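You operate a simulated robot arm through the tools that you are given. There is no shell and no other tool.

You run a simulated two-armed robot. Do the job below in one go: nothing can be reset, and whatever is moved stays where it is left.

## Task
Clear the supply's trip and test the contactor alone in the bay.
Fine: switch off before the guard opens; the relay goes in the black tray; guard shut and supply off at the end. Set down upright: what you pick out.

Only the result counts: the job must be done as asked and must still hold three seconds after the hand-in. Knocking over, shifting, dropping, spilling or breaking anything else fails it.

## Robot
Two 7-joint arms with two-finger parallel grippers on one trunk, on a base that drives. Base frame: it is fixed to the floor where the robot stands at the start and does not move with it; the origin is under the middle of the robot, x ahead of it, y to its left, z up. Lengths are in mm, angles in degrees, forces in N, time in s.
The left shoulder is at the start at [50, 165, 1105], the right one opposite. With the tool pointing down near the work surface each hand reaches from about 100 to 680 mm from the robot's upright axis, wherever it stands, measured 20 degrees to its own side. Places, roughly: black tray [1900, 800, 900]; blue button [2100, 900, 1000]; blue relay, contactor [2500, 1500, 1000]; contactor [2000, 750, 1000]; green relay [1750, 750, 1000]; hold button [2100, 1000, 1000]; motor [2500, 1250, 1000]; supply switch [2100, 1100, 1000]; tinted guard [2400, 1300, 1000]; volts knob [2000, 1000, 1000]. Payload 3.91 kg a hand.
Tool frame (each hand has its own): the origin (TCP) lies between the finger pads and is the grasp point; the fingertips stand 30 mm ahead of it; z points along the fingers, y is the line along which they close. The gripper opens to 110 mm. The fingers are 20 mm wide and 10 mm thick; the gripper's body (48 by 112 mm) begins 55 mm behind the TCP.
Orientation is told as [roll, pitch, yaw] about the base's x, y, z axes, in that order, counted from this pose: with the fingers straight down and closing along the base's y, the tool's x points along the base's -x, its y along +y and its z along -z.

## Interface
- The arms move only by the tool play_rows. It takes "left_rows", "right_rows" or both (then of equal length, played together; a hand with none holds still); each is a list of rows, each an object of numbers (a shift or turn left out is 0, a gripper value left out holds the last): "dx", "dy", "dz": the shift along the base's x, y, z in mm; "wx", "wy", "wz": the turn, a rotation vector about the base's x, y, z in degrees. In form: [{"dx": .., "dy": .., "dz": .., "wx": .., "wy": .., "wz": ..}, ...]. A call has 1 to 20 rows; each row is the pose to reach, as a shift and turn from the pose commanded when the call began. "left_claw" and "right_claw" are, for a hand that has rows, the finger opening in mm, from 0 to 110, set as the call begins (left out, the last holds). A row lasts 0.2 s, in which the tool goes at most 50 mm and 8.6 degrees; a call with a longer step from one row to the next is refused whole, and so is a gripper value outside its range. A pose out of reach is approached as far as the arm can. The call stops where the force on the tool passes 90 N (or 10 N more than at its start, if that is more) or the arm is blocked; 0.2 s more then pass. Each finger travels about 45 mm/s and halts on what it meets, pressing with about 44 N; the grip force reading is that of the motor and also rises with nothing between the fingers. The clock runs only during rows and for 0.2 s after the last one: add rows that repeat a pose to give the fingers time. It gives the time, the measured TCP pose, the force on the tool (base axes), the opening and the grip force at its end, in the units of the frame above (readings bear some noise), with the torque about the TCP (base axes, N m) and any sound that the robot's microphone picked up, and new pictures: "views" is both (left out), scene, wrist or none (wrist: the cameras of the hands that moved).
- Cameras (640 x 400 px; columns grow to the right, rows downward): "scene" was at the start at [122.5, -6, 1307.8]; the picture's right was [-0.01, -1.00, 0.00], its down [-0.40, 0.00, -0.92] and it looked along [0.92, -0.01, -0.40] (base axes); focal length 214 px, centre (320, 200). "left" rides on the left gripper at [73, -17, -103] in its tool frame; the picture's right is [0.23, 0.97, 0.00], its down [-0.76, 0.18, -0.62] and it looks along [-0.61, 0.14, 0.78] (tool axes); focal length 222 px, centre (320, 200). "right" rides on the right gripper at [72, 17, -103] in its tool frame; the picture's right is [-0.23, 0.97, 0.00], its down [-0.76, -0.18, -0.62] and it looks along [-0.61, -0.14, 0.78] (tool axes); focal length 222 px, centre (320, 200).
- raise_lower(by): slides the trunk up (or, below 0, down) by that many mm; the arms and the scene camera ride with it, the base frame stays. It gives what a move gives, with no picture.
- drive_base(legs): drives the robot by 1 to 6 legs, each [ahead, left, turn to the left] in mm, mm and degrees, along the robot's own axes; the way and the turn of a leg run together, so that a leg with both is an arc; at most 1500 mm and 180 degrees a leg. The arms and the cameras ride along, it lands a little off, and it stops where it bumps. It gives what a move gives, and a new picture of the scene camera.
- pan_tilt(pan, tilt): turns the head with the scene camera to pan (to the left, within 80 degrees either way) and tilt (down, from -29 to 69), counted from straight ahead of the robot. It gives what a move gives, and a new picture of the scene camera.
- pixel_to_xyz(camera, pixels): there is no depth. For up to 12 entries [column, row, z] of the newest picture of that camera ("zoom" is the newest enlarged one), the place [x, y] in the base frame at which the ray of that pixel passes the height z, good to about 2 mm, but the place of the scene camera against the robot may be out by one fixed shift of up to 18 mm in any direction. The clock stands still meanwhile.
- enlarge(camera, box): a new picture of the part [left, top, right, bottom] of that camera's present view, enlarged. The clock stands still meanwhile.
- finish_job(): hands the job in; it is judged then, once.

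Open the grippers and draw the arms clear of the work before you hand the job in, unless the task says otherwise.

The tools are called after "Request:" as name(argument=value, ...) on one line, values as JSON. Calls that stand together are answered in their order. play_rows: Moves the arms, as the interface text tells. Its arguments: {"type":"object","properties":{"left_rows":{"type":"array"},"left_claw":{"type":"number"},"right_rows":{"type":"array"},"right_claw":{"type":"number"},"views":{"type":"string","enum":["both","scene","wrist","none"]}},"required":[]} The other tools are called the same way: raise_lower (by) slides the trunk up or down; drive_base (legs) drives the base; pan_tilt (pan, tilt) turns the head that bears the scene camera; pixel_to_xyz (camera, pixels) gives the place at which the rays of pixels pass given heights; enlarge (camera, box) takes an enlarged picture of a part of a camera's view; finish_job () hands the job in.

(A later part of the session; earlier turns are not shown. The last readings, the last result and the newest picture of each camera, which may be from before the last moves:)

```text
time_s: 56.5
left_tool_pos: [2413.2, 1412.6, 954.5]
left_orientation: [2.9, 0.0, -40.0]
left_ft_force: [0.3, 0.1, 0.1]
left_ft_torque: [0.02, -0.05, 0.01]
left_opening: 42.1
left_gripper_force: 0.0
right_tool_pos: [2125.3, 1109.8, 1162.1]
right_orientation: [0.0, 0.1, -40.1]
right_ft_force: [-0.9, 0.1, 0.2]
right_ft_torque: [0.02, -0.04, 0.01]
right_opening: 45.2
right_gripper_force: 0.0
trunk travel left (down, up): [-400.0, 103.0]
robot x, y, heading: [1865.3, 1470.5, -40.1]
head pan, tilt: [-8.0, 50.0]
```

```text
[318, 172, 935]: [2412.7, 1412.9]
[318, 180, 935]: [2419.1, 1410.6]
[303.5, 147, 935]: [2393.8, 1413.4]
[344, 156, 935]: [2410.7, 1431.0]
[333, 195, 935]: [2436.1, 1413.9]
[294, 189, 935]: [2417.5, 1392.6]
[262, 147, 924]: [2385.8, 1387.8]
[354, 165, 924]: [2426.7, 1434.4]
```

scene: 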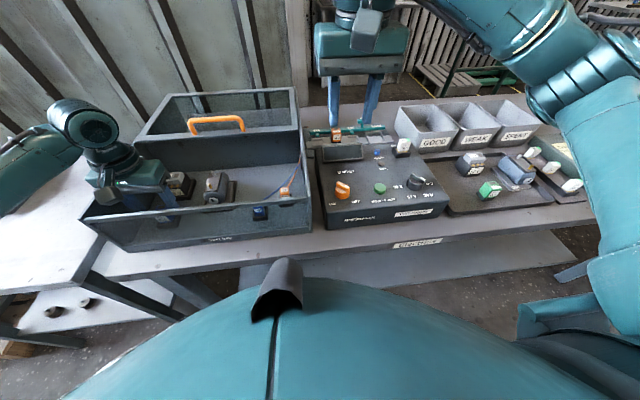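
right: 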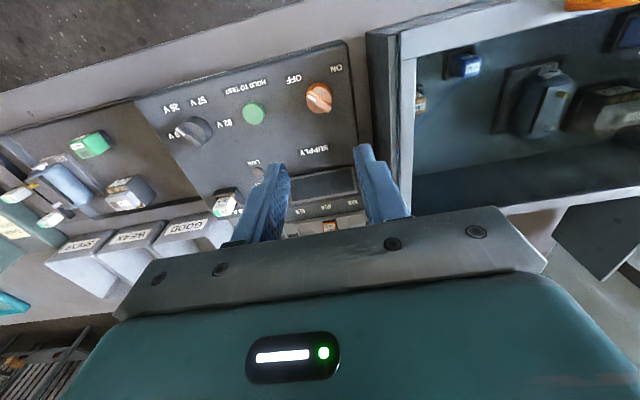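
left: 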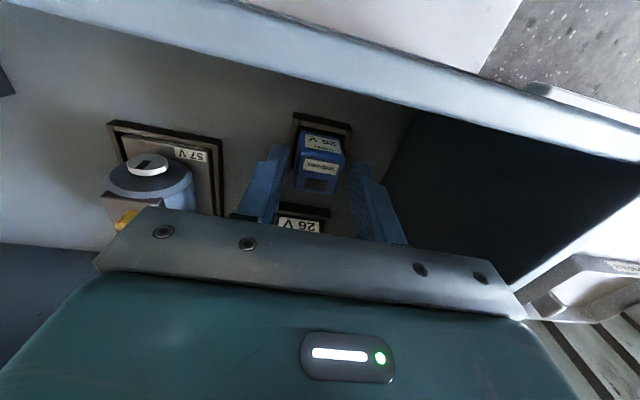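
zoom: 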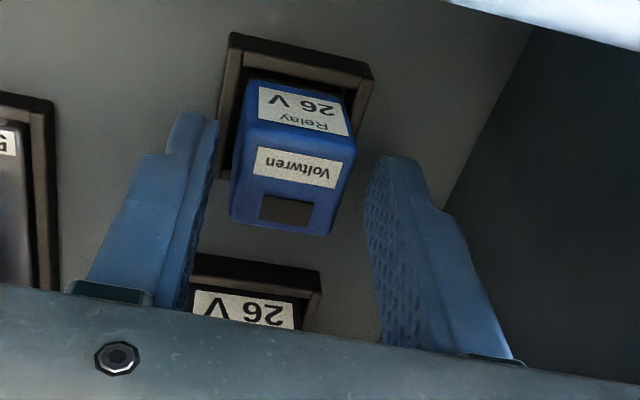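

Alignment is good (relay centre ≈ (2414, 1413) against TCP (2413, 1413)). I lower another 6 mm in small steps.

Request:
play_rows(left_rows=[{"dx": 0.5, "dz": -2}, {"dx": 0.8, "dz": -4}, {"dx": 0.8, "dz": -6}, {"dx": 0.8, "dz": -6}], left_claw=40, views="wrist")

Request:
enlarge(camera="left", box=[200, 100, 460, 260])

```text
time_s: 57.5
left_tool_pos: [2414.5, 1411.6, 948.3]
left_orientation: [3.0, 0.0, -40.0]
left_ft_force: [0.8, 0.8, -0.4]
left_ft_torque: [0.01, 0.03, -0.03]
left_opening: 40.0
left_gripper_force: 0.0
right_tool_pos: [2125.7, 1109.6, 1162.3]
right_orientation: [0.0, 0.1, -40.1]
right_ft_force: [-0.6, 0.3, 0.5]
right_ft_torque: [0.02, 0.02, 0.04]
right_opening: 45.0
right_gripper_force: 0.0
trunk travel left (down, up): [-400.0, 103.0]
robot x, y, heading: [1872.1, 1467.7, -40.1]
head pan, tilt: [-8.0, 50.0]
```

left: 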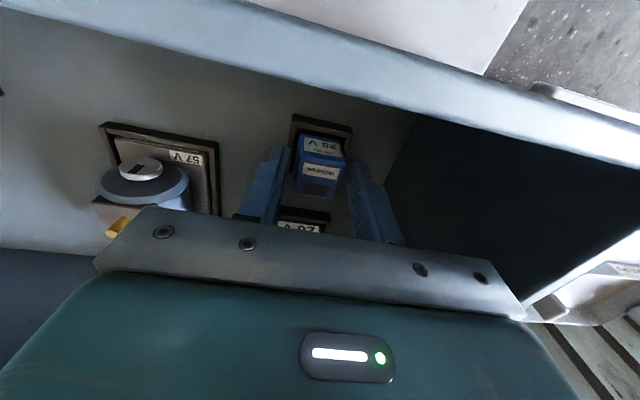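

```text
2.46 times, centred on (330, 180) of left
```

zoom: 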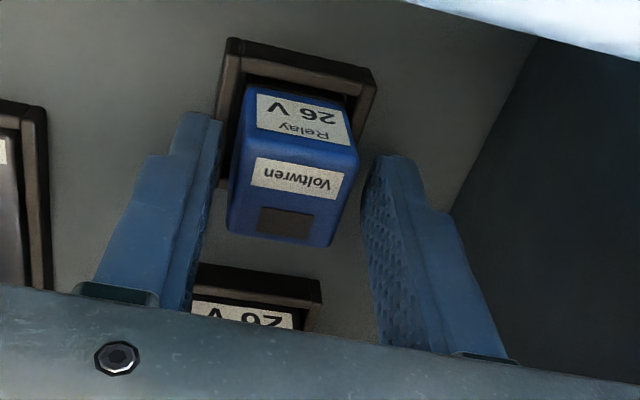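

No contact yet with the tips at z≈918, giving roughly 15 mm overlap with the relay. I close the grip on it.

Request:
play_rows(left_rows=[{"dz": 0}, {"dz": 0}, {"dz": 0}, {"dz": 0}, {"dz": 0}], left_claw=0, views="wrist")

Request:
enlarge(camera="left", box=[200, 100, 460, 260])

```text
time_s: 58.7
left_tool_pos: [2414.4, 1413.0, 948.1]
left_orientation: [2.8, -0.1, -39.9]
left_ft_force: [-2.4, -1.4, 0.5]
left_ft_torque: [-0.13, 0.1, 0.02]
left_opening: 29.4
left_gripper_force: 44.1
right_tool_pos: [2124.6, 1109.2, 1163.4]
right_orientation: [0.0, -0.1, -40.1]
right_ft_force: [0.1, 0.4, 0.7]
right_ft_torque: [0.03, -0.01, -0.02]
right_opening: 44.9
right_gripper_force: 0.1
trunk travel left (down, up): [-400.0, 103.0]
robot x, y, heading: [1868.1, 1465.2, -40.3]
head pan, tilt: [-8.0, 50.0]
```

left: 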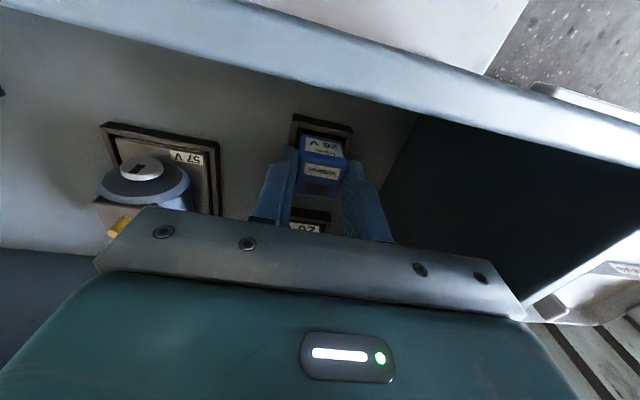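

```text
2.46 times, centred on (330, 180) of left
```

zoom: 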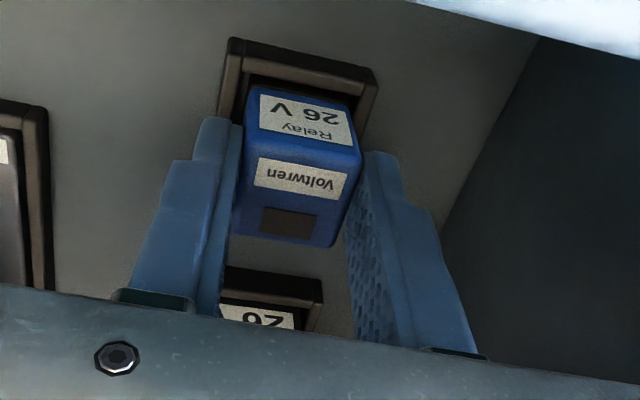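

The relay is held (opening 29.4 mm, 44 N, no side load). I lift it straight up slowly, then well above the bay walls.

Request:
play_rows(left_rows=[{"dz": 4}, {"dz": 10}, {"dz": 20}, {"dz": 40}, {"dz": 70}, {"dz": 105}, {"dz": 140}, {"dz": 170}, {"dz": 180}], views="both")

```text
time_s: 60.7
left_tool_pos: [2414.7, 1411.3, 1128.2]
left_orientation: [2.9, 0.0, -39.8]
left_ft_force: [0.1, -0.4, -0.5]
left_ft_torque: [0.01, 0.02, -0.04]
left_opening: 28.9
left_gripper_force: 44.6
right_tool_pos: [2124.5, 1108.8, 1162.8]
right_orientation: [0.0, 0.1, -40.2]
right_ft_force: [-0.3, 0.5, 0.3]
right_ft_torque: [0.04, 0.01, 0.01]
right_opening: 44.8
right_gripper_force: 0.1
trunk travel left (down, up): [-400.0, 103.0]
robot x, y, heading: [1864.7, 1466.4, -40.1]
head pan, tilt: [-8.0, 50.0]
```

scene: 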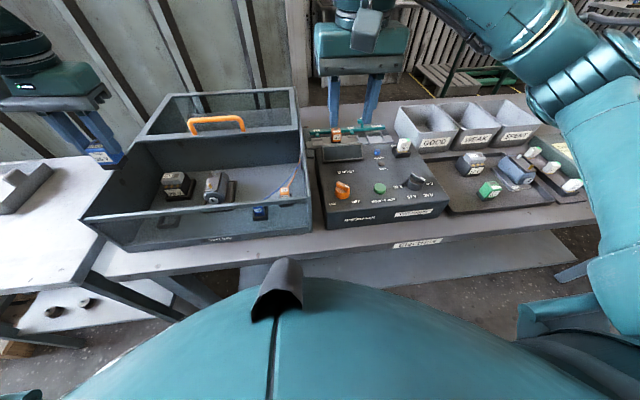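
left: 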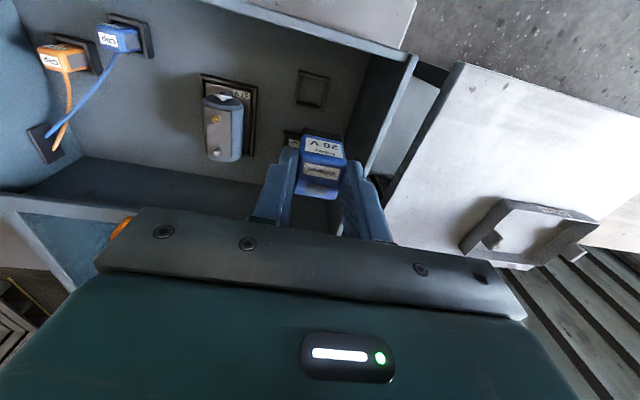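

The relay is out, the seat at (312, 88) is empty. I raise the trunk 100 mm so everything passes high over the bench, and drive 590 mm to the right so the left hand can reach the black tray.

Request:
raise_lower(by=100)

Request:
drive_base(legs=[[0, -300, 0], [0, -290, 0]])

```text
time_s: 62.0
left_tool_pos: [2414.2, 1413.7, 1228.1]
left_orientation: [2.9, 0.0, -39.9]
left_ft_force: [0.1, -0.2, -0.1]
left_ft_torque: [-0.01, -0.06, 0.0]
left_opening: 28.7
left_gripper_force: 43.6
right_tool_pos: [2125.3, 1109.4, 1261.9]
right_orientation: [0.2, -0.1, -40.2]
right_ft_force: [0.4, 0.6, 0.1]
right_ft_torque: [0.03, 0.0, 0.02]
right_opening: 45.0
right_gripper_force: 0.1
trunk travel left (down, up): [-500.0, 3.0]
robot x, y, heading: [1868.4, 1467.2, -40.0]
head pan, tilt: [-8.0, 50.0]
```

```text
time_s: 68.0
left_tool_pos: [2032.9, 959.4, 1228.6]
left_orientation: [2.8, 0.0, -40.1]
left_ft_force: [-0.3, 0.6, -0.3]
left_ft_torque: [0.0, -0.03, -0.04]
left_opening: 28.9
left_gripper_force: 44.0
right_tool_pos: [1743.9, 657.1, 1263.4]
right_orientation: [0.0, 0.0, -40.2]
right_ft_force: [0.2, 0.3, 1.1]
right_ft_torque: [0.0, -0.01, 0.0]
right_opening: 45.1
right_gripper_force: 0.1
trunk travel left (down, up): [-500.0, 3.0]
robot x, y, heading: [1490.3, 1016.6, -40.7]
head pan, tilt: [-8.0, 50.0]
```

scene: 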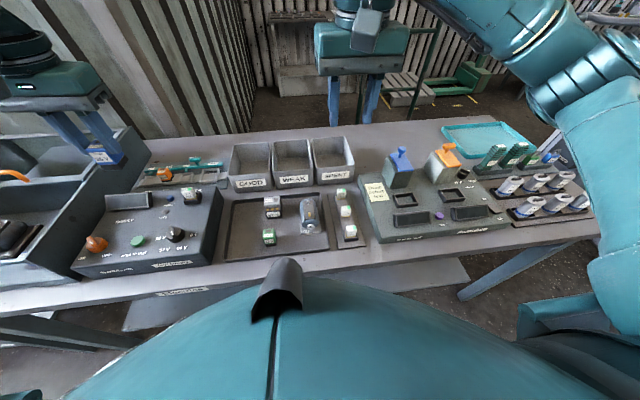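

The tray is straight ahead at (280, 228) with free space on its left side. I measure the tray and its contents.

Request:
pixel_to_xyz(camera="scene", pixels=[[231, 201, 905], [226, 263, 905], [330, 250, 905], [269, 246, 905], [269, 230, 940], [272, 218, 905], [298, 234, 905], [255, 255, 905]])

Request:
enlarge(camera="scene", box=[180, 170, 360, 280])

```text
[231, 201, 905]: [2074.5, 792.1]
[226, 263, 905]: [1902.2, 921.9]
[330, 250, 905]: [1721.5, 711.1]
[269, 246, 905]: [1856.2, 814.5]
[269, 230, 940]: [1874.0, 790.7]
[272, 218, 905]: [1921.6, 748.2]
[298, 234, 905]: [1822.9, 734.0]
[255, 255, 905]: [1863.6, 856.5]
```

```text
3.56 times, centred on (270, 225) of scene
```

zoom: 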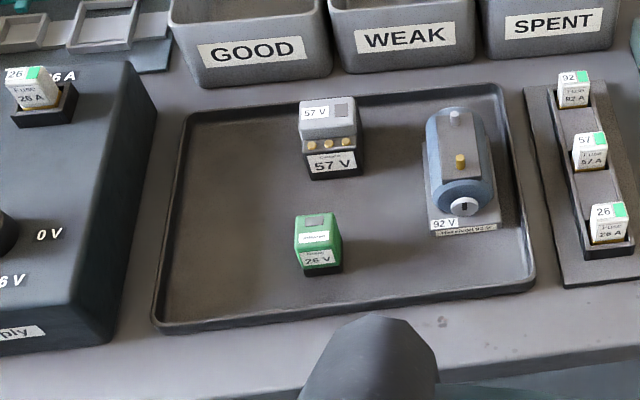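

There is ample room on the tray's left part; I choose about (1930, 837). I lower the trunk back 100 mm and move the left hand above that point.

Request:
raise_lower(by=-100)

Request:
play_rows(left_rows=[{"dx": -25, "dy": -30}, {"dx": -50, "dy": -60}, {"dx": -77, "dy": -92}, {"dx": -102.8, "dy": -122.2}, {"dx": -102.8, "dy": -122.2, "dz": -35}, {"dx": -102.8, "dy": -122.2, "dz": -70}, {"dx": -102.8, "dy": -122.2, "dz": -90}, {"dx": -102.8, "dy": -122.2, "dz": -90}], views="both")

```text
time_s: 69.3
left_tool_pos: [2033.8, 960.3, 1127.2]
left_orientation: [2.9, 0.0, -40.2]
left_ft_force: [-0.4, 0.0, -0.3]
left_ft_torque: [0.03, 0.0, -0.02]
left_opening: 29.0
left_gripper_force: 44.0
right_tool_pos: [1742.8, 657.4, 1162.8]
right_orientation: [0.0, 0.0, -40.3]
right_ft_force: [0.0, -0.8, 0.6]
right_ft_torque: [0.0, 0.0, 0.0]
right_opening: 44.9
right_gripper_force: 0.1
trunk travel left (down, up): [-400.0, 103.0]
robot x, y, heading: [1487.3, 1013.7, -40.3]
head pan, tilt: [-8.0, 50.0]
```

```text
time_s: 71.1
left_tool_pos: [1928.3, 838.1, 1037.2]
left_orientation: [2.8, 0.0, -40.2]
left_ft_force: [0.2, 0.0, -0.4]
left_ft_torque: [0.0, -0.02, -0.02]
left_opening: 28.6
left_gripper_force: 44.5
right_tool_pos: [1740.9, 657.7, 1162.5]
right_orientation: [-0.1, 0.0, -40.3]
right_ft_force: [-0.1, -0.5, -0.6]
right_ft_torque: [0.01, 0.0, 0.01]
right_opening: 45.0
right_gripper_force: 0.0
trunk travel left (down, up): [-400.0, 103.0]
robot x, y, heading: [1488.3, 1014.2, -40.3]
head pan, tilt: [-8.0, 50.0]
```

scene: 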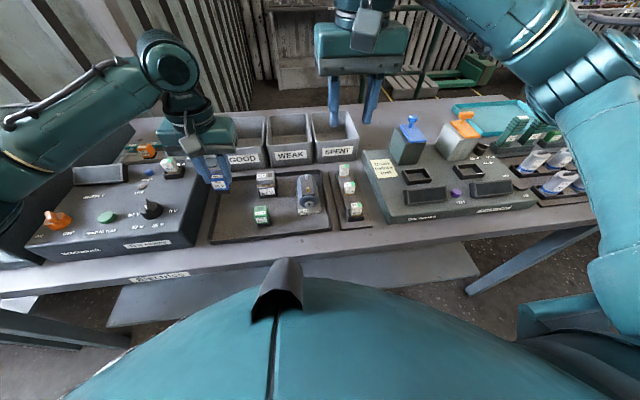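
left: 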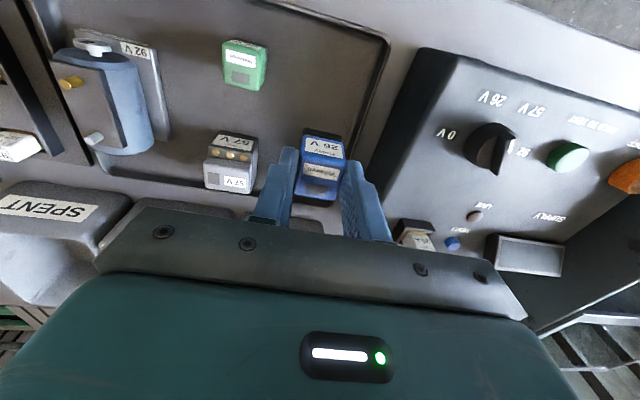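

The relay hangs over clear tray floor. I lower it to about z=957 first.

Request:
play_rows(left_rows=[{"dz": -25}, {"dz": -50}, {"dz": -68}, {"dz": -76}, {"dz": -80}, {"dz": -80}], views="wrist")

```text
time_s: 72.5
left_tool_pos: [1930.0, 838.0, 959.0]
left_orientation: [3.0, 0.0, -40.2]
left_ft_force: [-0.1, 0.4, -0.4]
left_ft_torque: [-0.01, -0.01, 0.0]
left_opening: 28.8
left_gripper_force: 44.1
right_tool_pos: [1742.1, 655.9, 1162.9]
right_orientation: [0.0, 0.0, -40.3]
right_ft_force: [-0.1, -0.1, 0.5]
right_ft_torque: [-0.01, 0.02, -0.01]
right_opening: 45.2
right_gripper_force: 0.1
trunk travel left (down, up): [-400.0, 103.0]
robot x, y, heading: [1488.0, 1017.3, -40.3]
head pan, tilt: [-8.0, 50.0]
```

left: 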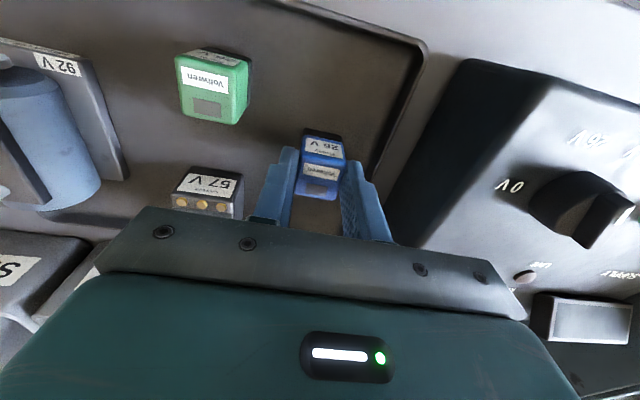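

No contact yet at z=959. I lower in 2 mm steps until the force shows the relay touching the tray.

Request:
play_rows(left_rows=[{"dz": -2}, {"dz": -4}, {"dz": -6}, {"dz": -8}, {"dz": -10}], views="wrist")

```text
time_s: 73.7
left_tool_pos: [1930.6, 836.9, 948.8]
left_orientation: [2.9, 0.0, -40.3]
left_ft_force: [0.1, -0.8, -1.1]
left_ft_torque: [0.01, 0.0, 0.04]
left_opening: 29.0
left_gripper_force: 43.9
right_tool_pos: [1742.2, 657.5, 1162.9]
right_orientation: [0.0, 0.0, -40.3]
right_ft_force: [0.1, 0.6, -0.9]
right_ft_torque: [-0.01, -0.02, -0.02]
right_opening: 45.1
right_gripper_force: 0.1
trunk travel left (down, up): [-400.0, 103.0]
robot x, y, heading: [1488.0, 1014.8, -40.6]
head pan, tilt: [-8.0, 50.0]
```

left: 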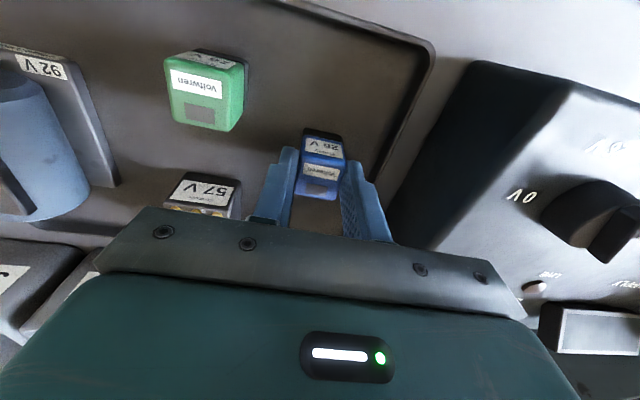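

Request:
play_rows(left_rows=[{"dz": -1.5}, {"dz": -3}, {"dz": -4.5}, {"dz": -6}], views="wrist")

```text
time_s: 74.7
left_tool_pos: [1930.7, 838.1, 944.9]
left_orientation: [2.8, -0.2, -40.1]
left_ft_force: [1.4, 1.6, 12.7]
left_ft_torque: [0.02, 0.07, -0.02]
left_opening: 28.9
left_gripper_force: 43.8
right_tool_pos: [1742.0, 658.7, 1163.3]
right_orientation: [0.0, -0.2, -40.3]
right_ft_force: [-0.1, -0.3, 0.6]
right_ft_torque: [-0.01, -0.04, -0.03]
right_opening: 44.9
right_gripper_force: 0.0
trunk travel left (down, up): [-400.0, 103.0]
robot x, y, heading: [1487.1, 1013.6, -40.4]
head pan, tilt: [-8.0, 50.0]
```

left: 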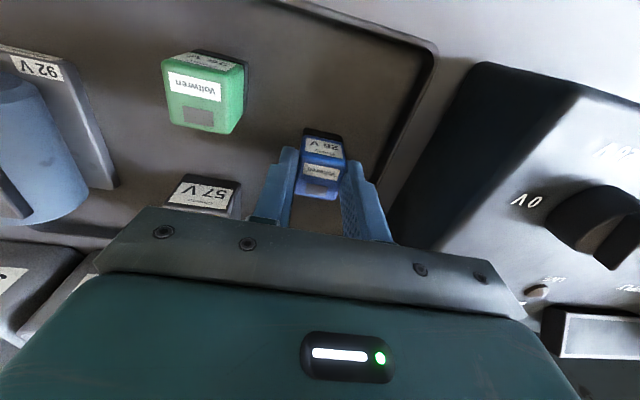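

A 12.7 N upward load shows the relay standing on the tray floor. I open the fingers and rise straight up.

Request:
play_rows(left_rows=[{"dz": 1.5}, {"dz": 1.5}, {"dz": 1.5}, {"dz": 1.5}, {"dz": 15}, {"dz": 35}, {"dz": 65}, {"dz": 100}, {"dz": 140}, {"dz": 180}], left_claw=52, views="both")

Request:
enlarge(camera="left", box=[180, 60, 440, 220])

```text
time_s: 76.9
left_tool_pos: [1931.2, 838.6, 1122.2]
left_orientation: [2.9, 0.0, -40.1]
left_ft_force: [-0.8, -0.1, 0.0]
left_ft_torque: [-0.02, 0.0, 0.0]
left_opening: 52.1
left_gripper_force: 0.1
right_tool_pos: [1741.8, 658.3, 1162.8]
right_orientation: [0.0, -0.1, -40.3]
right_ft_force: [-0.1, -1.3, 0.9]
right_ft_torque: [0.01, 0.02, 0.0]
right_opening: 44.9
right_gripper_force: 0.1
trunk travel left (down, up): [-400.0, 103.0]
robot x, y, heading: [1488.8, 1014.4, -40.6]
head pan, tilt: [-8.0, 50.0]
```

scene: 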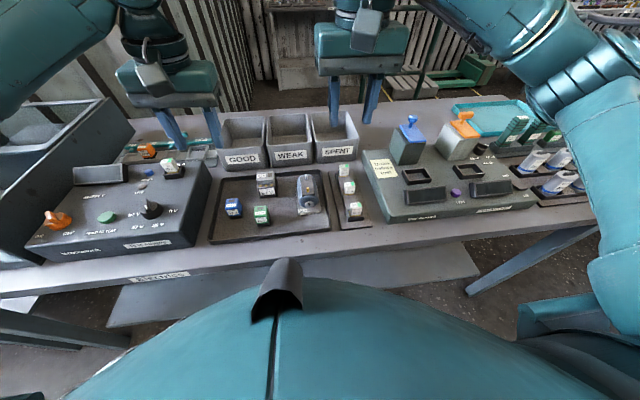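
left: 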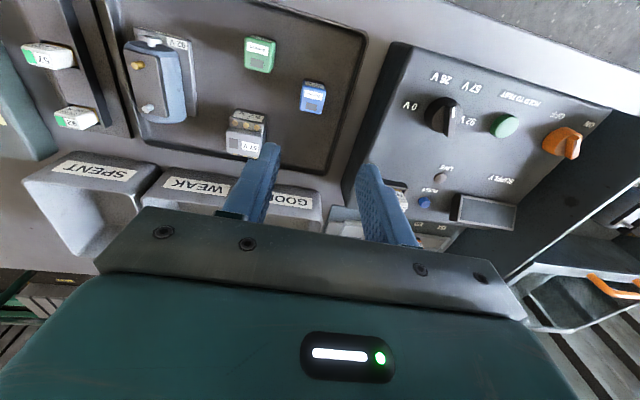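

```text
2.46 times, centred on (310, 140) of left
```

zoom: 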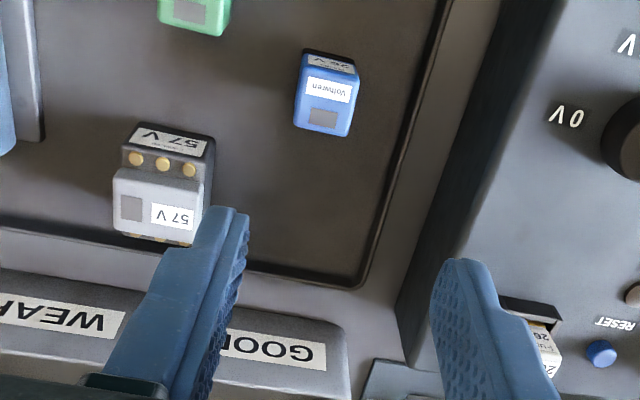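

The blue relay stands upright in the black tray beside the green one, nothing else touched. I straighten the hand's lean slightly and drive back left 590 mm to the bay.

Request:
drive_base(legs=[[0, 300, 0], [0, 290, 0.4]])

```text
time_s: 82.9
left_tool_pos: [2310.9, 1287.8, 1121.5]
left_orientation: [2.9, 0.0, -40.0]
left_ft_force: [0.2, -0.9, -0.5]
left_ft_torque: [0.02, 0.03, 0.02]
left_opening: 51.8
left_gripper_force: 0.1
right_tool_pos: [2124.2, 1107.7, 1161.4]
right_orientation: [0.0, 0.0, -40.1]
right_ft_force: [-0.3, 0.9, -0.6]
right_ft_torque: [-0.02, -0.02, 0.0]
right_opening: 44.8
right_gripper_force: 0.0
trunk travel left (down, up): [-400.0, 103.0]
robot x, y, heading: [1869.2, 1461.3, -40.2]
head pan, tilt: [-8.0, 50.0]
```

scene: 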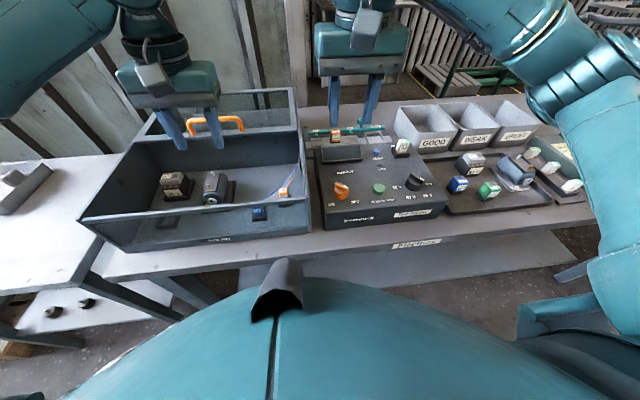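

Back at the bay. I undo the 3° lean and take a close look at the seats, the motor and its posts from above.

Request:
play_rows(left_rows=[{"dx": 5, "dy": 12, "dz": 20, "wx": -1.2, "wy": 1}, {"dx": 10, "dy": 25, "dz": 50, "wx": -2.3, "wy": 1.9}, {"dx": 15, "dy": 40, "dz": 70, "wx": -2.3, "wy": 1.9}, {"dx": 15, "dy": 40, "dz": 70, "wx": -2.3, "wy": 1.9}], left_claw=110, views="wrist")

Request:
enlarge(camera="left", box=[180, 60, 440, 222])

Request:
enlarge(camera="left", box=[60, 40, 260, 165])

```text
time_s: 83.9
left_tool_pos: [2326.2, 1328.6, 1192.8]
left_orientation: [-0.1, 0.0, -39.9]
left_ft_force: [-0.1, 0.4, -0.3]
left_ft_torque: [-0.03, -0.01, 0.0]
left_opening: 110.1
left_gripper_force: 0.1
right_tool_pos: [2124.4, 1106.3, 1162.7]
right_orientation: [0.0, 0.0, -40.1]
right_ft_force: [0.0, 0.7, -0.2]
right_ft_torque: [-0.03, -0.01, 0.03]
right_opening: 45.2
right_gripper_force: 0.1
trunk travel left (down, up): [-400.0, 103.0]
robot x, y, heading: [1868.4, 1459.7, -40.1]
head pan, tilt: [-8.0, 50.0]
```

left: 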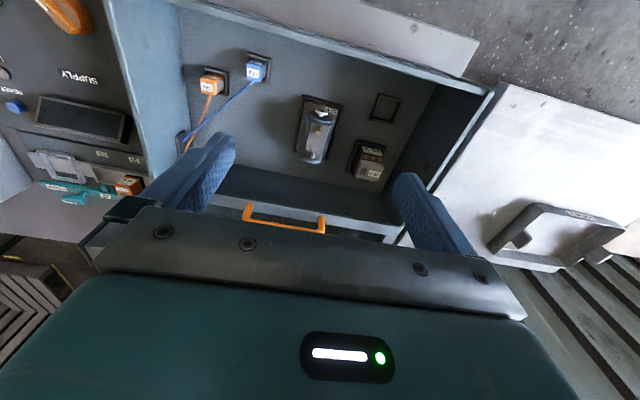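

```text
2.46 times, centred on (310, 141) of left
```

zoom: 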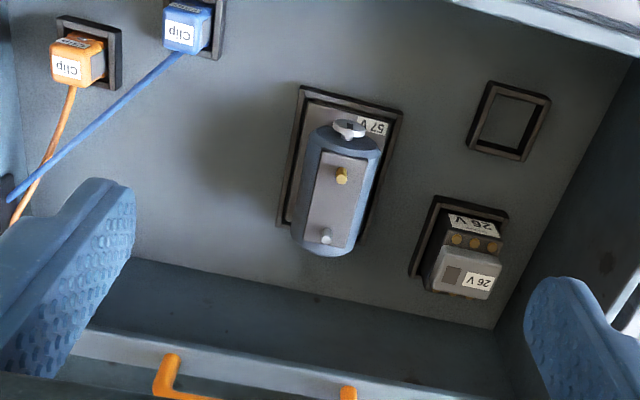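

```text
3.20 times, centred on (160, 102) of left
```

zoom: 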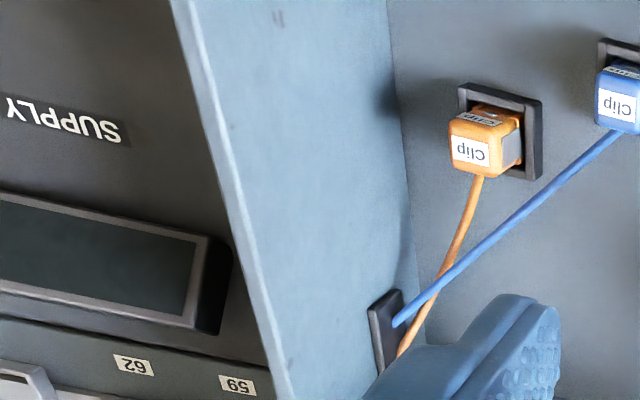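

The motor sits in its frame with the leads parked away from its posts; only the sockets for relay and contactor seem wired. I close the left fingers and go over behind the guard's handle to pull it shut, staying at z≈1150 first.

Request:
play_rows(left_rows=[{"dx": 25, "dy": -24, "dz": -10}, {"dx": 51, "dy": -48, "dz": -20}, {"dx": 77, "dy": -73, "dz": -30}, {"dx": 102, "dy": -97, "dz": -40}, {"dx": 128, "dy": -121, "dz": -43}, {"dx": 153, "dy": -145, "dz": -43}, {"dx": 153, "dy": -145, "dz": -43}, {"dx": 153, "dy": -145, "dz": -43}], left_claw=0, views="both")

```text
time_s: 85.7
left_tool_pos: [2474.0, 1192.6, 1147.6]
left_orientation: [0.0, -0.1, -40.0]
left_ft_force: [0.5, 1.0, 0.3]
left_ft_torque: [-0.01, -0.02, 0.0]
left_opening: 0.2
left_gripper_force: 37.7
left hand out of reach, approached as far as the arm can: row 6, 7, 8
right_tool_pos: [2124.0, 1107.1, 1161.9]
right_orientation: [0.0, 0.1, -40.1]
right_ft_force: [-0.1, -0.6, -0.8]
right_ft_torque: [0.01, 0.01, 0.02]
right_opening: 45.0
right_gripper_force: 0.1
trunk travel left (down, up): [-400.0, 103.0]
robot x, y, heading: [1869.3, 1463.0, -40.1]
head pan, tilt: [-8.0, 50.0]
```

scene: 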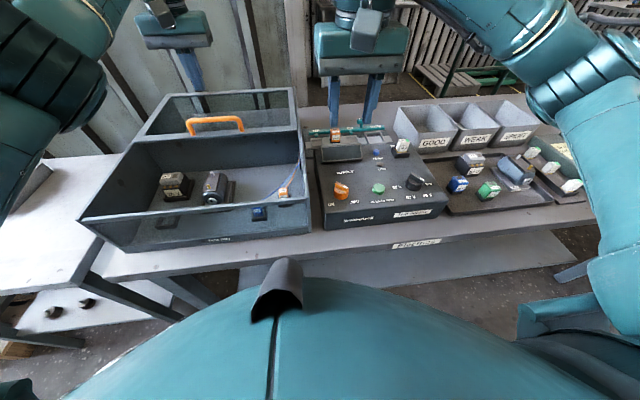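
left: 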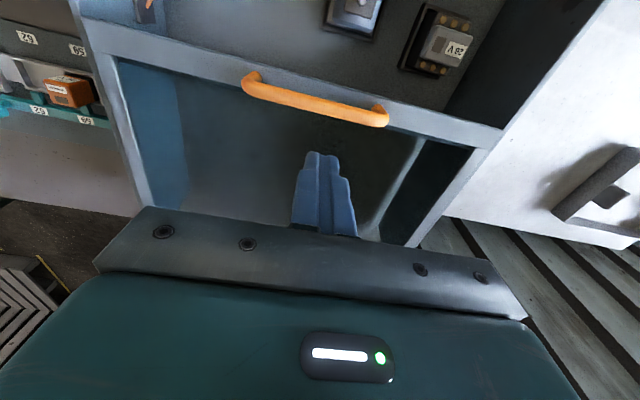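

The arm stops about 10 mm short but the fingertips already show beyond the bar at (318, 98). I compute the bar's present place.

Request:
pixel_to_xyz(camera="left", pixels=[[318, 98, 1080], [318, 98, 1070], [318, 98, 1060], [318, 110, 1070], [249, 82, 1070], [386, 116, 1070], [106, 55, 1030], [500, 138, 1030]])

Request:
enlarge(camera="left", box=[220, 50, 420, 200])

```text
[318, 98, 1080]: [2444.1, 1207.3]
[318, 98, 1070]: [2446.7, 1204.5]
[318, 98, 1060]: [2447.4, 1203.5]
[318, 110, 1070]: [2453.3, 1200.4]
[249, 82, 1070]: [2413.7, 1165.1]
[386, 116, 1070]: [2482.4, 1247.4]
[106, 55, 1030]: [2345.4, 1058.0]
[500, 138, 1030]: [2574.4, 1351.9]
```

```text
2.67 times, centred on (320, 125) of left
```

zoom: 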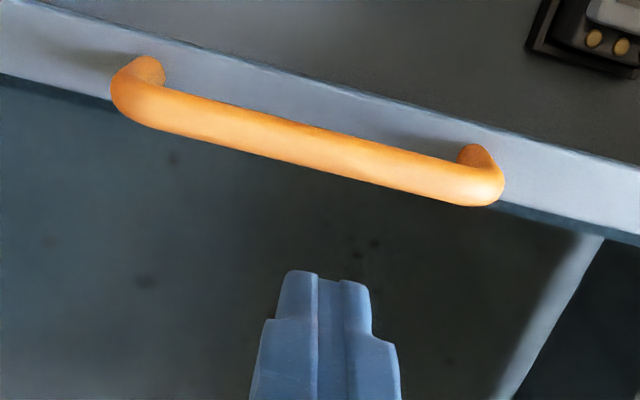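

The bar's far face is at about v≈1107, the fingers at v≈1118, so they can come down behind it. I lower the tips to z≈1042 with the command pulled back a little into reach.

Request:
play_rows(left_rows=[{"dx": -7, "dy": 6, "dz": -20}, {"dx": -7, "dy": 6, "dz": -45}, {"dx": -7, "dy": 6, "dz": -70}, {"dx": -7, "dy": 6, "dz": -78}, {"dx": -7, "dy": 6, "dz": -78}], views="wrist")

```text
time_s: 86.9
left_tool_pos: [2464.1, 1199.2, 1091.9]
left_orientation: [-0.1, -2.2, -40.1]
left_ft_force: [6.3, 7.5, 80.9]
left_ft_torque: [0.72, 0.36, 0.3]
left_opening: 0.0
left_gripper_force: 38.3
right_tool_pos: [2117.5, 1110.4, 1166.9]
right_orientation: [0.1, -0.5, -40.1]
right_ft_force: [-0.3, 0.2, 0.0]
right_ft_torque: [0.0, -0.03, 0.0]
right_opening: 45.0
right_gripper_force: 0.0
trunk travel left (down, up): [-400.0, 103.0]
robot x, y, heading: [1865.5, 1460.7, -40.1]
head pan, tilt: [-8.0, 50.0]
```

left: 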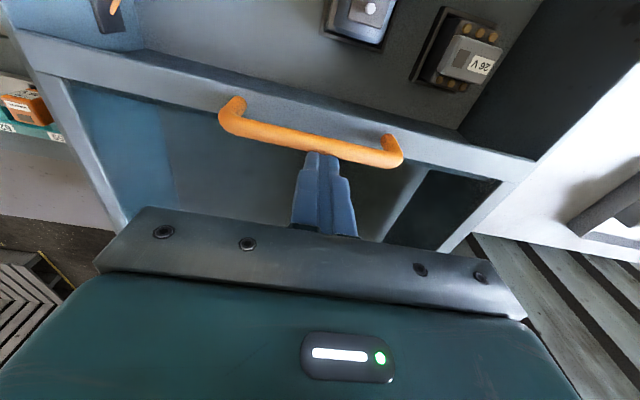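

The fingertips came down on the bar itself (81 N upward, TCP at v≈1116), as the arm is at the edge of its reach. I raise straight away and look again.

Request:
play_rows(left_rows=[{"dz": 20}, {"dz": 45}, {"dz": 70}, {"dz": 78}], views="both")

Request:
enlarge(camera="scene", box=[60, 60, 330, 260])

```text
time_s: 87.9
left_tool_pos: [2467.3, 1199.5, 1146.9]
left_orientation: [0.0, 0.0, -40.0]
left_ft_force: [0.4, -1.0, -1.1]
left_ft_torque: [-0.01, -0.01, 0.01]
left_opening: 0.0
left_gripper_force: 37.5
right_tool_pos: [2123.9, 1106.4, 1161.8]
right_orientation: [0.1, 0.0, -40.2]
right_ft_force: [-0.8, 0.0, -0.1]
right_ft_torque: [0.01, 0.0, 0.01]
right_opening: 45.1
right_gripper_force: 0.2
trunk travel left (down, up): [-400.0, 103.0]
robot x, y, heading: [1867.2, 1462.1, -40.2]
head pan, tilt: [-8.0, 50.0]
```

scene: 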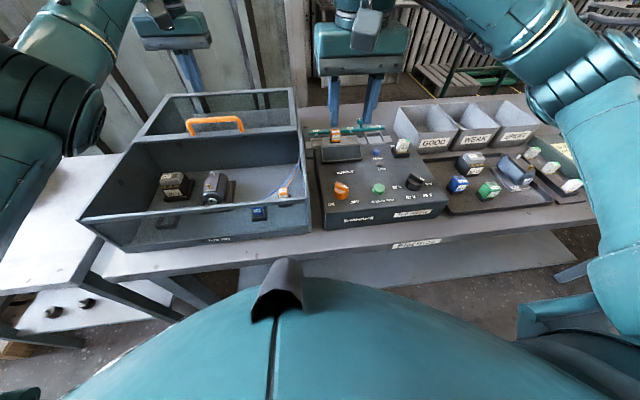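
left: 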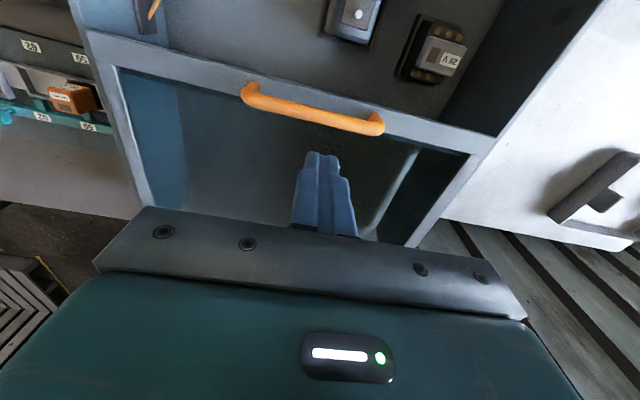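

```text
2.00 times, centred on (195, 160) of scene
```

zoom: 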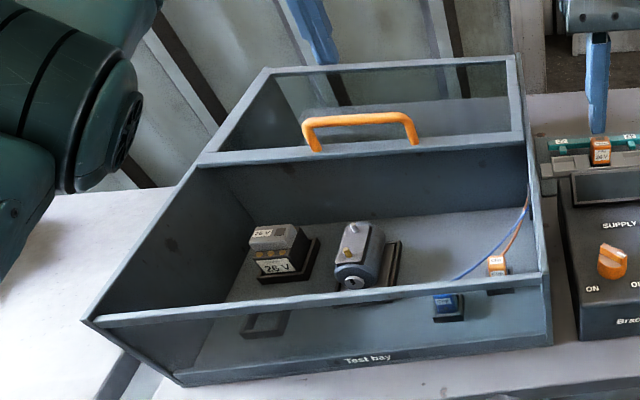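

The hand falls about 10 mm short with the tool vertical, so I tilt it 20° (fingertips ahead, wrist back), which frees reach, and check the position before lowering.

Request:
play_rows(left_rows=[{"dx": 2, "dy": 1, "wx": -4.3, "wy": -5.1}, {"dx": 4, "dy": 0, "wx": -8.6, "wy": -10.2}, {"dx": 6, "dy": -2, "wx": -12.9, "wy": -15.3}, {"dx": 6, "dy": -2, "wx": -12.9, "wy": -15.3}], views="wrist")

```text
time_s: 88.9
left_tool_pos: [2471.8, 1195.4, 1147.2]
left_orientation: [-0.1, -20.1, -40.0]
left_ft_force: [0.0, -0.5, 1.1]
left_ft_torque: [0.01, -0.03, 0.01]
left_opening: 0.4
left_gripper_force: 37.7
right_tool_pos: [2123.6, 1107.2, 1162.2]
right_orientation: [0.0, 0.0, -40.1]
right_ft_force: [-0.6, 0.4, -0.7]
right_ft_torque: [0.01, 0.01, 0.0]
right_opening: 45.1
right_gripper_force: 0.0
trunk travel left (down, up): [-400.0, 103.0]
robot x, y, heading: [1864.9, 1459.9, -40.1]
head pan, tilt: [-8.0, 50.0]
```

left: 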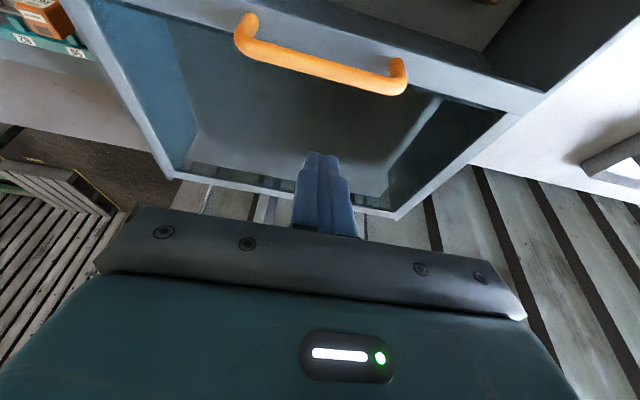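

With the tilt the tips are clearly beyond the bar (bar at row 65, tips at row 153). I lower to TCP z≈1074, shifting 5 mm further ahead.

Request:
play_rows(left_rows=[{"dx": 4, "dy": -3, "dz": -20}, {"dx": 5, "dy": -4, "dz": -45}, {"dx": 5, "dy": -4, "dz": -65}, {"dx": 5, "dy": -4, "dz": -72}, {"dx": 5, "dy": -4, "dz": -72}], views="wrist")

```text
time_s: 90.1
left_tool_pos: [2477.5, 1191.0, 1074.8]
left_orientation: [0.0, -20.0, -40.0]
left_ft_force: [-0.1, -0.1, 0.3]
left_ft_torque: [-0.01, 0.0, 0.04]
left_opening: 0.0
left_gripper_force: 37.8
right_tool_pos: [2123.6, 1105.7, 1162.8]
right_orientation: [0.0, 0.0, -40.0]
right_ft_force: [0.1, 0.4, 0.2]
right_ft_torque: [0.0, -0.01, 0.01]
right_opening: 45.0
right_gripper_force: 0.0
trunk travel left (down, up): [-400.0, 103.0]
robot x, y, heading: [1867.3, 1460.1, -40.0]
head pan, tilt: [-8.0, 50.0]
```

left: 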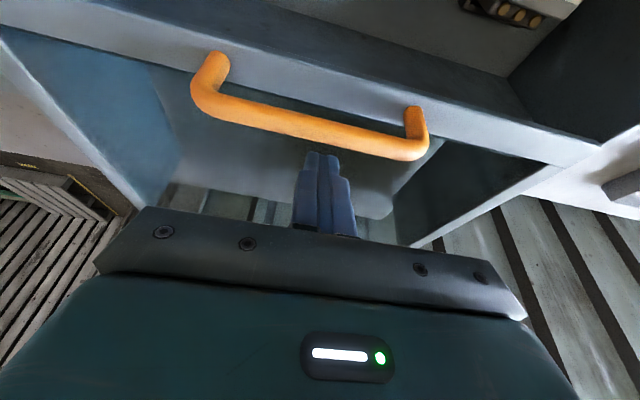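

The fingers are behind the bar with no contact. I pull the guard toward the robot by 230 mm in 25 mm steps.

Request:
play_rows(left_rows=[{"dx": -19.15, "dy": 16.1}, {"dx": -38.3, "dy": 32.1}, {"dx": -57.5, "dy": 48.2}, {"dx": -76.6, "dy": 64.3}, {"dx": -95.8, "dy": 80.4}, {"dx": -114.9, "dy": 96.4}, {"dx": -134, "dy": 112.5}, {"dx": -153.2, "dy": 128.6}, {"dx": -172.3, "dy": 144.7}, {"dx": -176, "dy": 147.9}], views="both")

```text
time_s: 92.3
left_tool_pos: [2302.9, 1340.1, 1076.0]
left_orientation: [-0.1, -19.9, -39.9]
left_ft_force: [-0.1, 0.1, -0.6]
left_ft_torque: [-0.02, 0.01, 0.02]
left_opening: 0.1
left_gripper_force: 37.9
right_tool_pos: [2124.5, 1107.0, 1162.2]
right_orientation: [-0.1, 0.1, -40.1]
right_ft_force: [0.3, -0.3, 0.0]
right_ft_torque: [0.0, 0.0, 0.0]
right_opening: 45.1
right_gripper_force: 0.0
trunk travel left (down, up): [-400.0, 103.0]
robot x, y, heading: [1862.1, 1466.2, -40.0]
head pan, tilt: [-8.0, 50.0]
```

scene: 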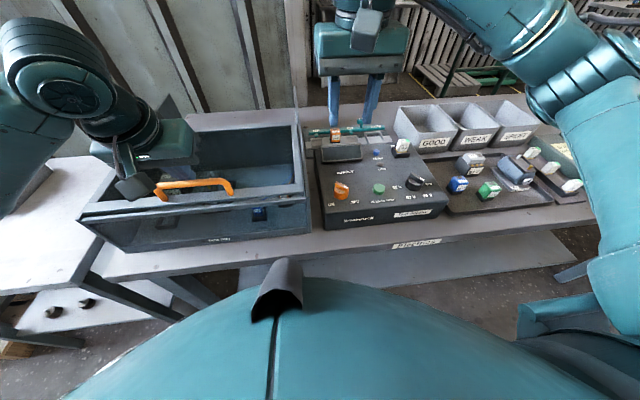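
left: 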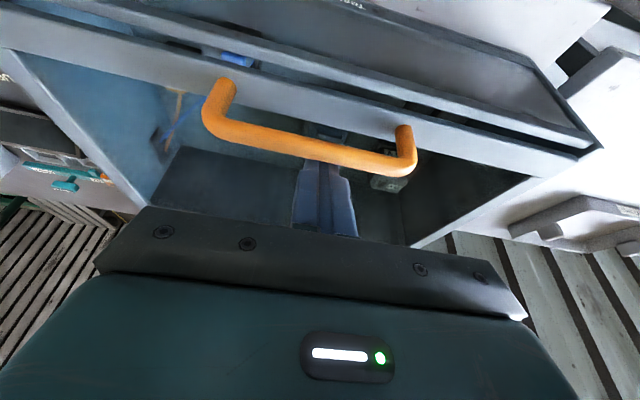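

The guard is almost shut, with about 25 mm left. I keep pulling in small steps until it meets its stop.

Request:
play_rows(left_rows=[{"dx": -7.7, "dy": 6.4}, {"dx": -15.3, "dy": 12.9}, {"dx": -19.9, "dy": 16.7}, {"dx": -23, "dy": 19.3}], views="both")

```text
time_s: 93.3
left_tool_pos: [2290.0, 1349.6, 1076.8]
left_orientation: [-0.6, -21.1, -38.6]
left_ft_force: [57.0, -50.3, 9.8]
left_ft_torque: [-1.33, -0.66, -0.25]
left_opening: 0.0
left_gripper_force: 37.6
right_tool_pos: [2128.9, 1100.6, 1158.7]
right_orientation: [0.0, 0.4, -40.0]
right_ft_force: [1.1, -0.4, 0.1]
right_ft_torque: [-0.05, -0.02, -0.05]
right_opening: 44.9
right_gripper_force: 0.0
trunk travel left (down, up): [-400.0, 103.0]
robot x, y, heading: [1866.9, 1465.4, -40.2]
head pan, tilt: [-8.0, 50.0]
```

scene: 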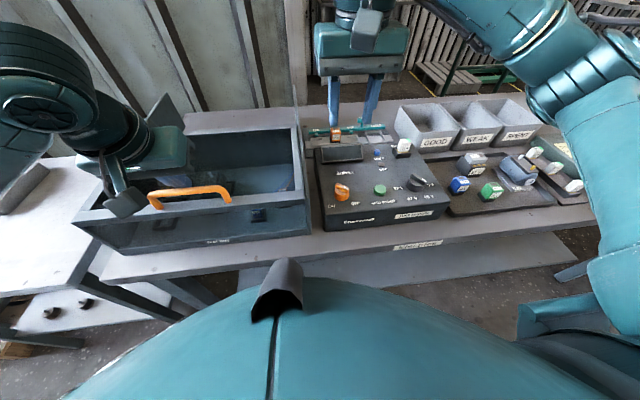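
left: 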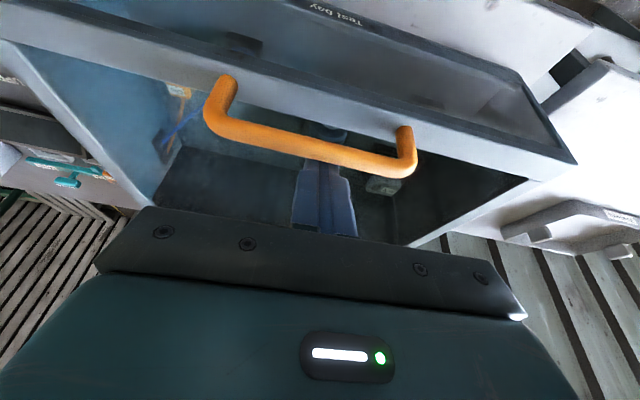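

The pull now meets a firm stop (about 76 N), the front frame flush. I ease off ahead, rise clear and take the tilt out, then verify the guard's front edge.

Request:
play_rows(left_rows=[{"dx": 12, "dy": -10}, {"dx": 26, "dy": -22}, {"dx": 30, "dy": -25, "dz": 25}, {"dx": 30, "dy": -25, "dz": 60}, {"dx": 25, "dy": -15, "dz": 95, "wx": 4.3, "wy": 5.1}, {"dx": 15, "dy": 0, "dz": 125, "wx": 8.6, "wy": 10.2}, {"dx": 0, "dy": 20, "dz": 130, "wx": 12.9, "wy": 15.3}, {"dx": -15, "dy": 40, "dz": 130, "wx": 12.9, "wy": 15.3}], views="both")

```text
time_s: 95.1
left_tool_pos: [2263.3, 1401.3, 1205.2]
left_orientation: [-0.1, 0.0, -39.9]
left_ft_force: [-0.4, -0.3, 0.1]
left_ft_torque: [0.04, -0.02, -0.03]
left_opening: 0.2
left_gripper_force: 37.6
right_tool_pos: [2123.9, 1107.3, 1161.9]
right_orientation: [0.0, -0.1, -40.1]
right_ft_force: [0.3, 0.1, -0.1]
right_ft_torque: [-0.04, 0.04, 0.01]
right_opening: 44.9
right_gripper_force: 0.1
trunk travel left (down, up): [-400.0, 103.0]
robot x, y, heading: [1865.7, 1458.1, -40.3]
head pan, tilt: [-8.0, 50.0]
```

scene: 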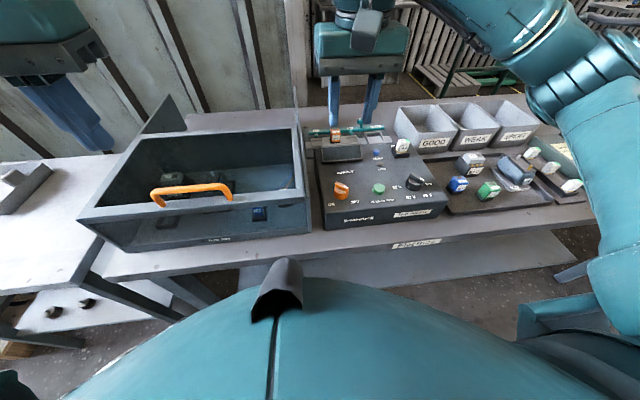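
left: 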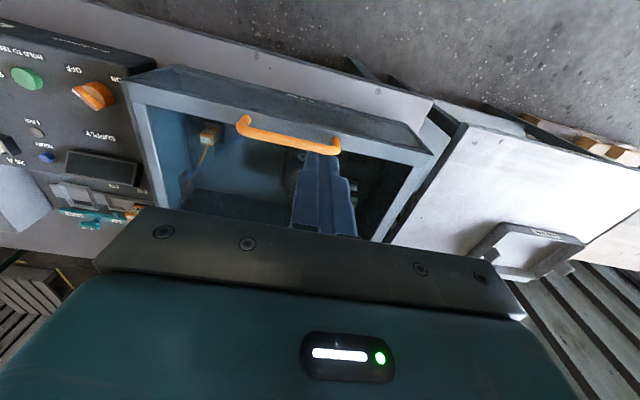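

Compared with the starting picture from this same stance, the handle and guard corner (78, 218) are back in place, so the guard is shut. I verify with coordinates of the guard's front corners.

Request:
enlarge(camera="left", box=[110, 50, 450, 220])

Request:
pixel_to_xyz(camera="left", pixels=[[126, 86, 1030], [433, 153, 1030], [238, 124, 1070], [339, 148, 1070]])

```text
1.88 times, centred on (280, 135) of left
```

zoom: 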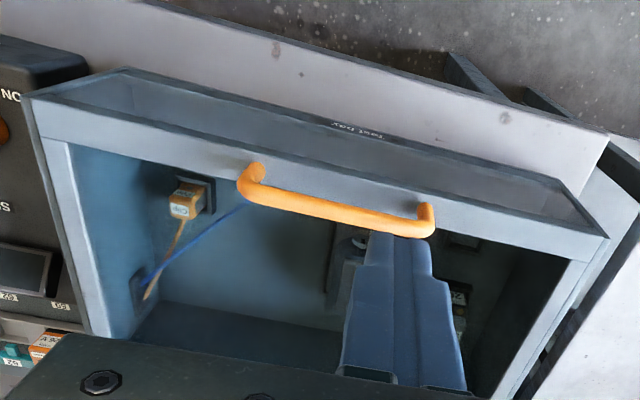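

```text
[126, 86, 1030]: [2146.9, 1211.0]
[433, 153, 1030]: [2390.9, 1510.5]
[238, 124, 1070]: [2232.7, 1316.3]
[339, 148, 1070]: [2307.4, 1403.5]
```

The guard is back at its stop. Now the supply goes on: I bring the right hand over the switch turned to yaw +5 (matching the bar at OFF) and check from above.

Request:
play_rows(right_rows=[{"dz": -10, "wz": 8}, {"dz": -20, "wz": 16}, {"dz": -40, "wz": 24}, {"dz": -60, "wz": 32}, {"dz": -80, "wz": 40}, {"dz": -100, "wz": 45}, {"dz": -100, "wz": 45}], right_claw=45, views="wrist")

Request:
enlarge(camera="right", box=[260, 90, 380, 165])

Request:
pixel_to_xyz(camera="right", pixels=[[320, 130, 983], [320, 140, 983], [320, 150, 983], [310, 120, 983], [330, 120, 983]])

```text
time_s: 96.7
left_tool_pos: [2263.6, 1399.5, 1206.4]
left_orientation: [-0.1, 0.1, -40.0]
left_ft_force: [-0.1, -0.6, 0.3]
left_ft_torque: [0.02, 0.01, 0.01]
left_opening: 0.0
left_gripper_force: 37.9
right_tool_pos: [2123.7, 1105.9, 1062.4]
right_orientation: [0.1, 0.0, 5.0]
right_ft_force: [-0.3, 0.4, -0.3]
right_ft_torque: [0.0, 0.01, -0.01]
right_opening: 45.2
right_gripper_force: 0.1
trunk travel left (down, up): [-400.0, 103.0]
robot x, y, heading: [1866.1, 1464.3, -40.0]
head pan, tilt: [-8.0, 50.0]
```

right: 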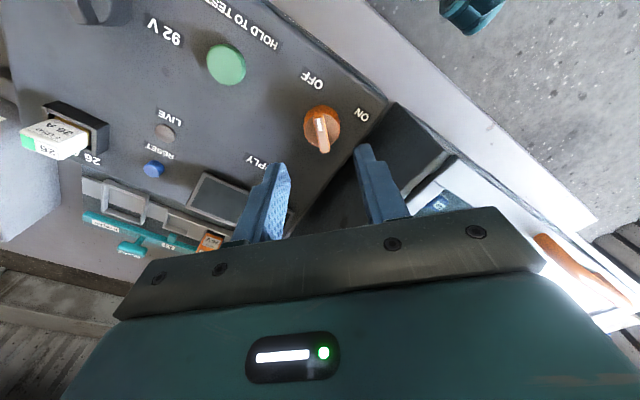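

```text
5.33 times, centred on (320, 128) of right
```

zoom: 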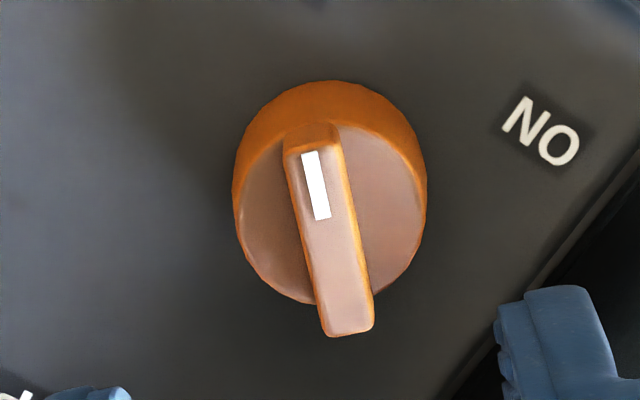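

```text
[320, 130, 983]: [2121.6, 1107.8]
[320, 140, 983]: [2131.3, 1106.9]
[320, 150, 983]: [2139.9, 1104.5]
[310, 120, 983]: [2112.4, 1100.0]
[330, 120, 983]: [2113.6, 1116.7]
```

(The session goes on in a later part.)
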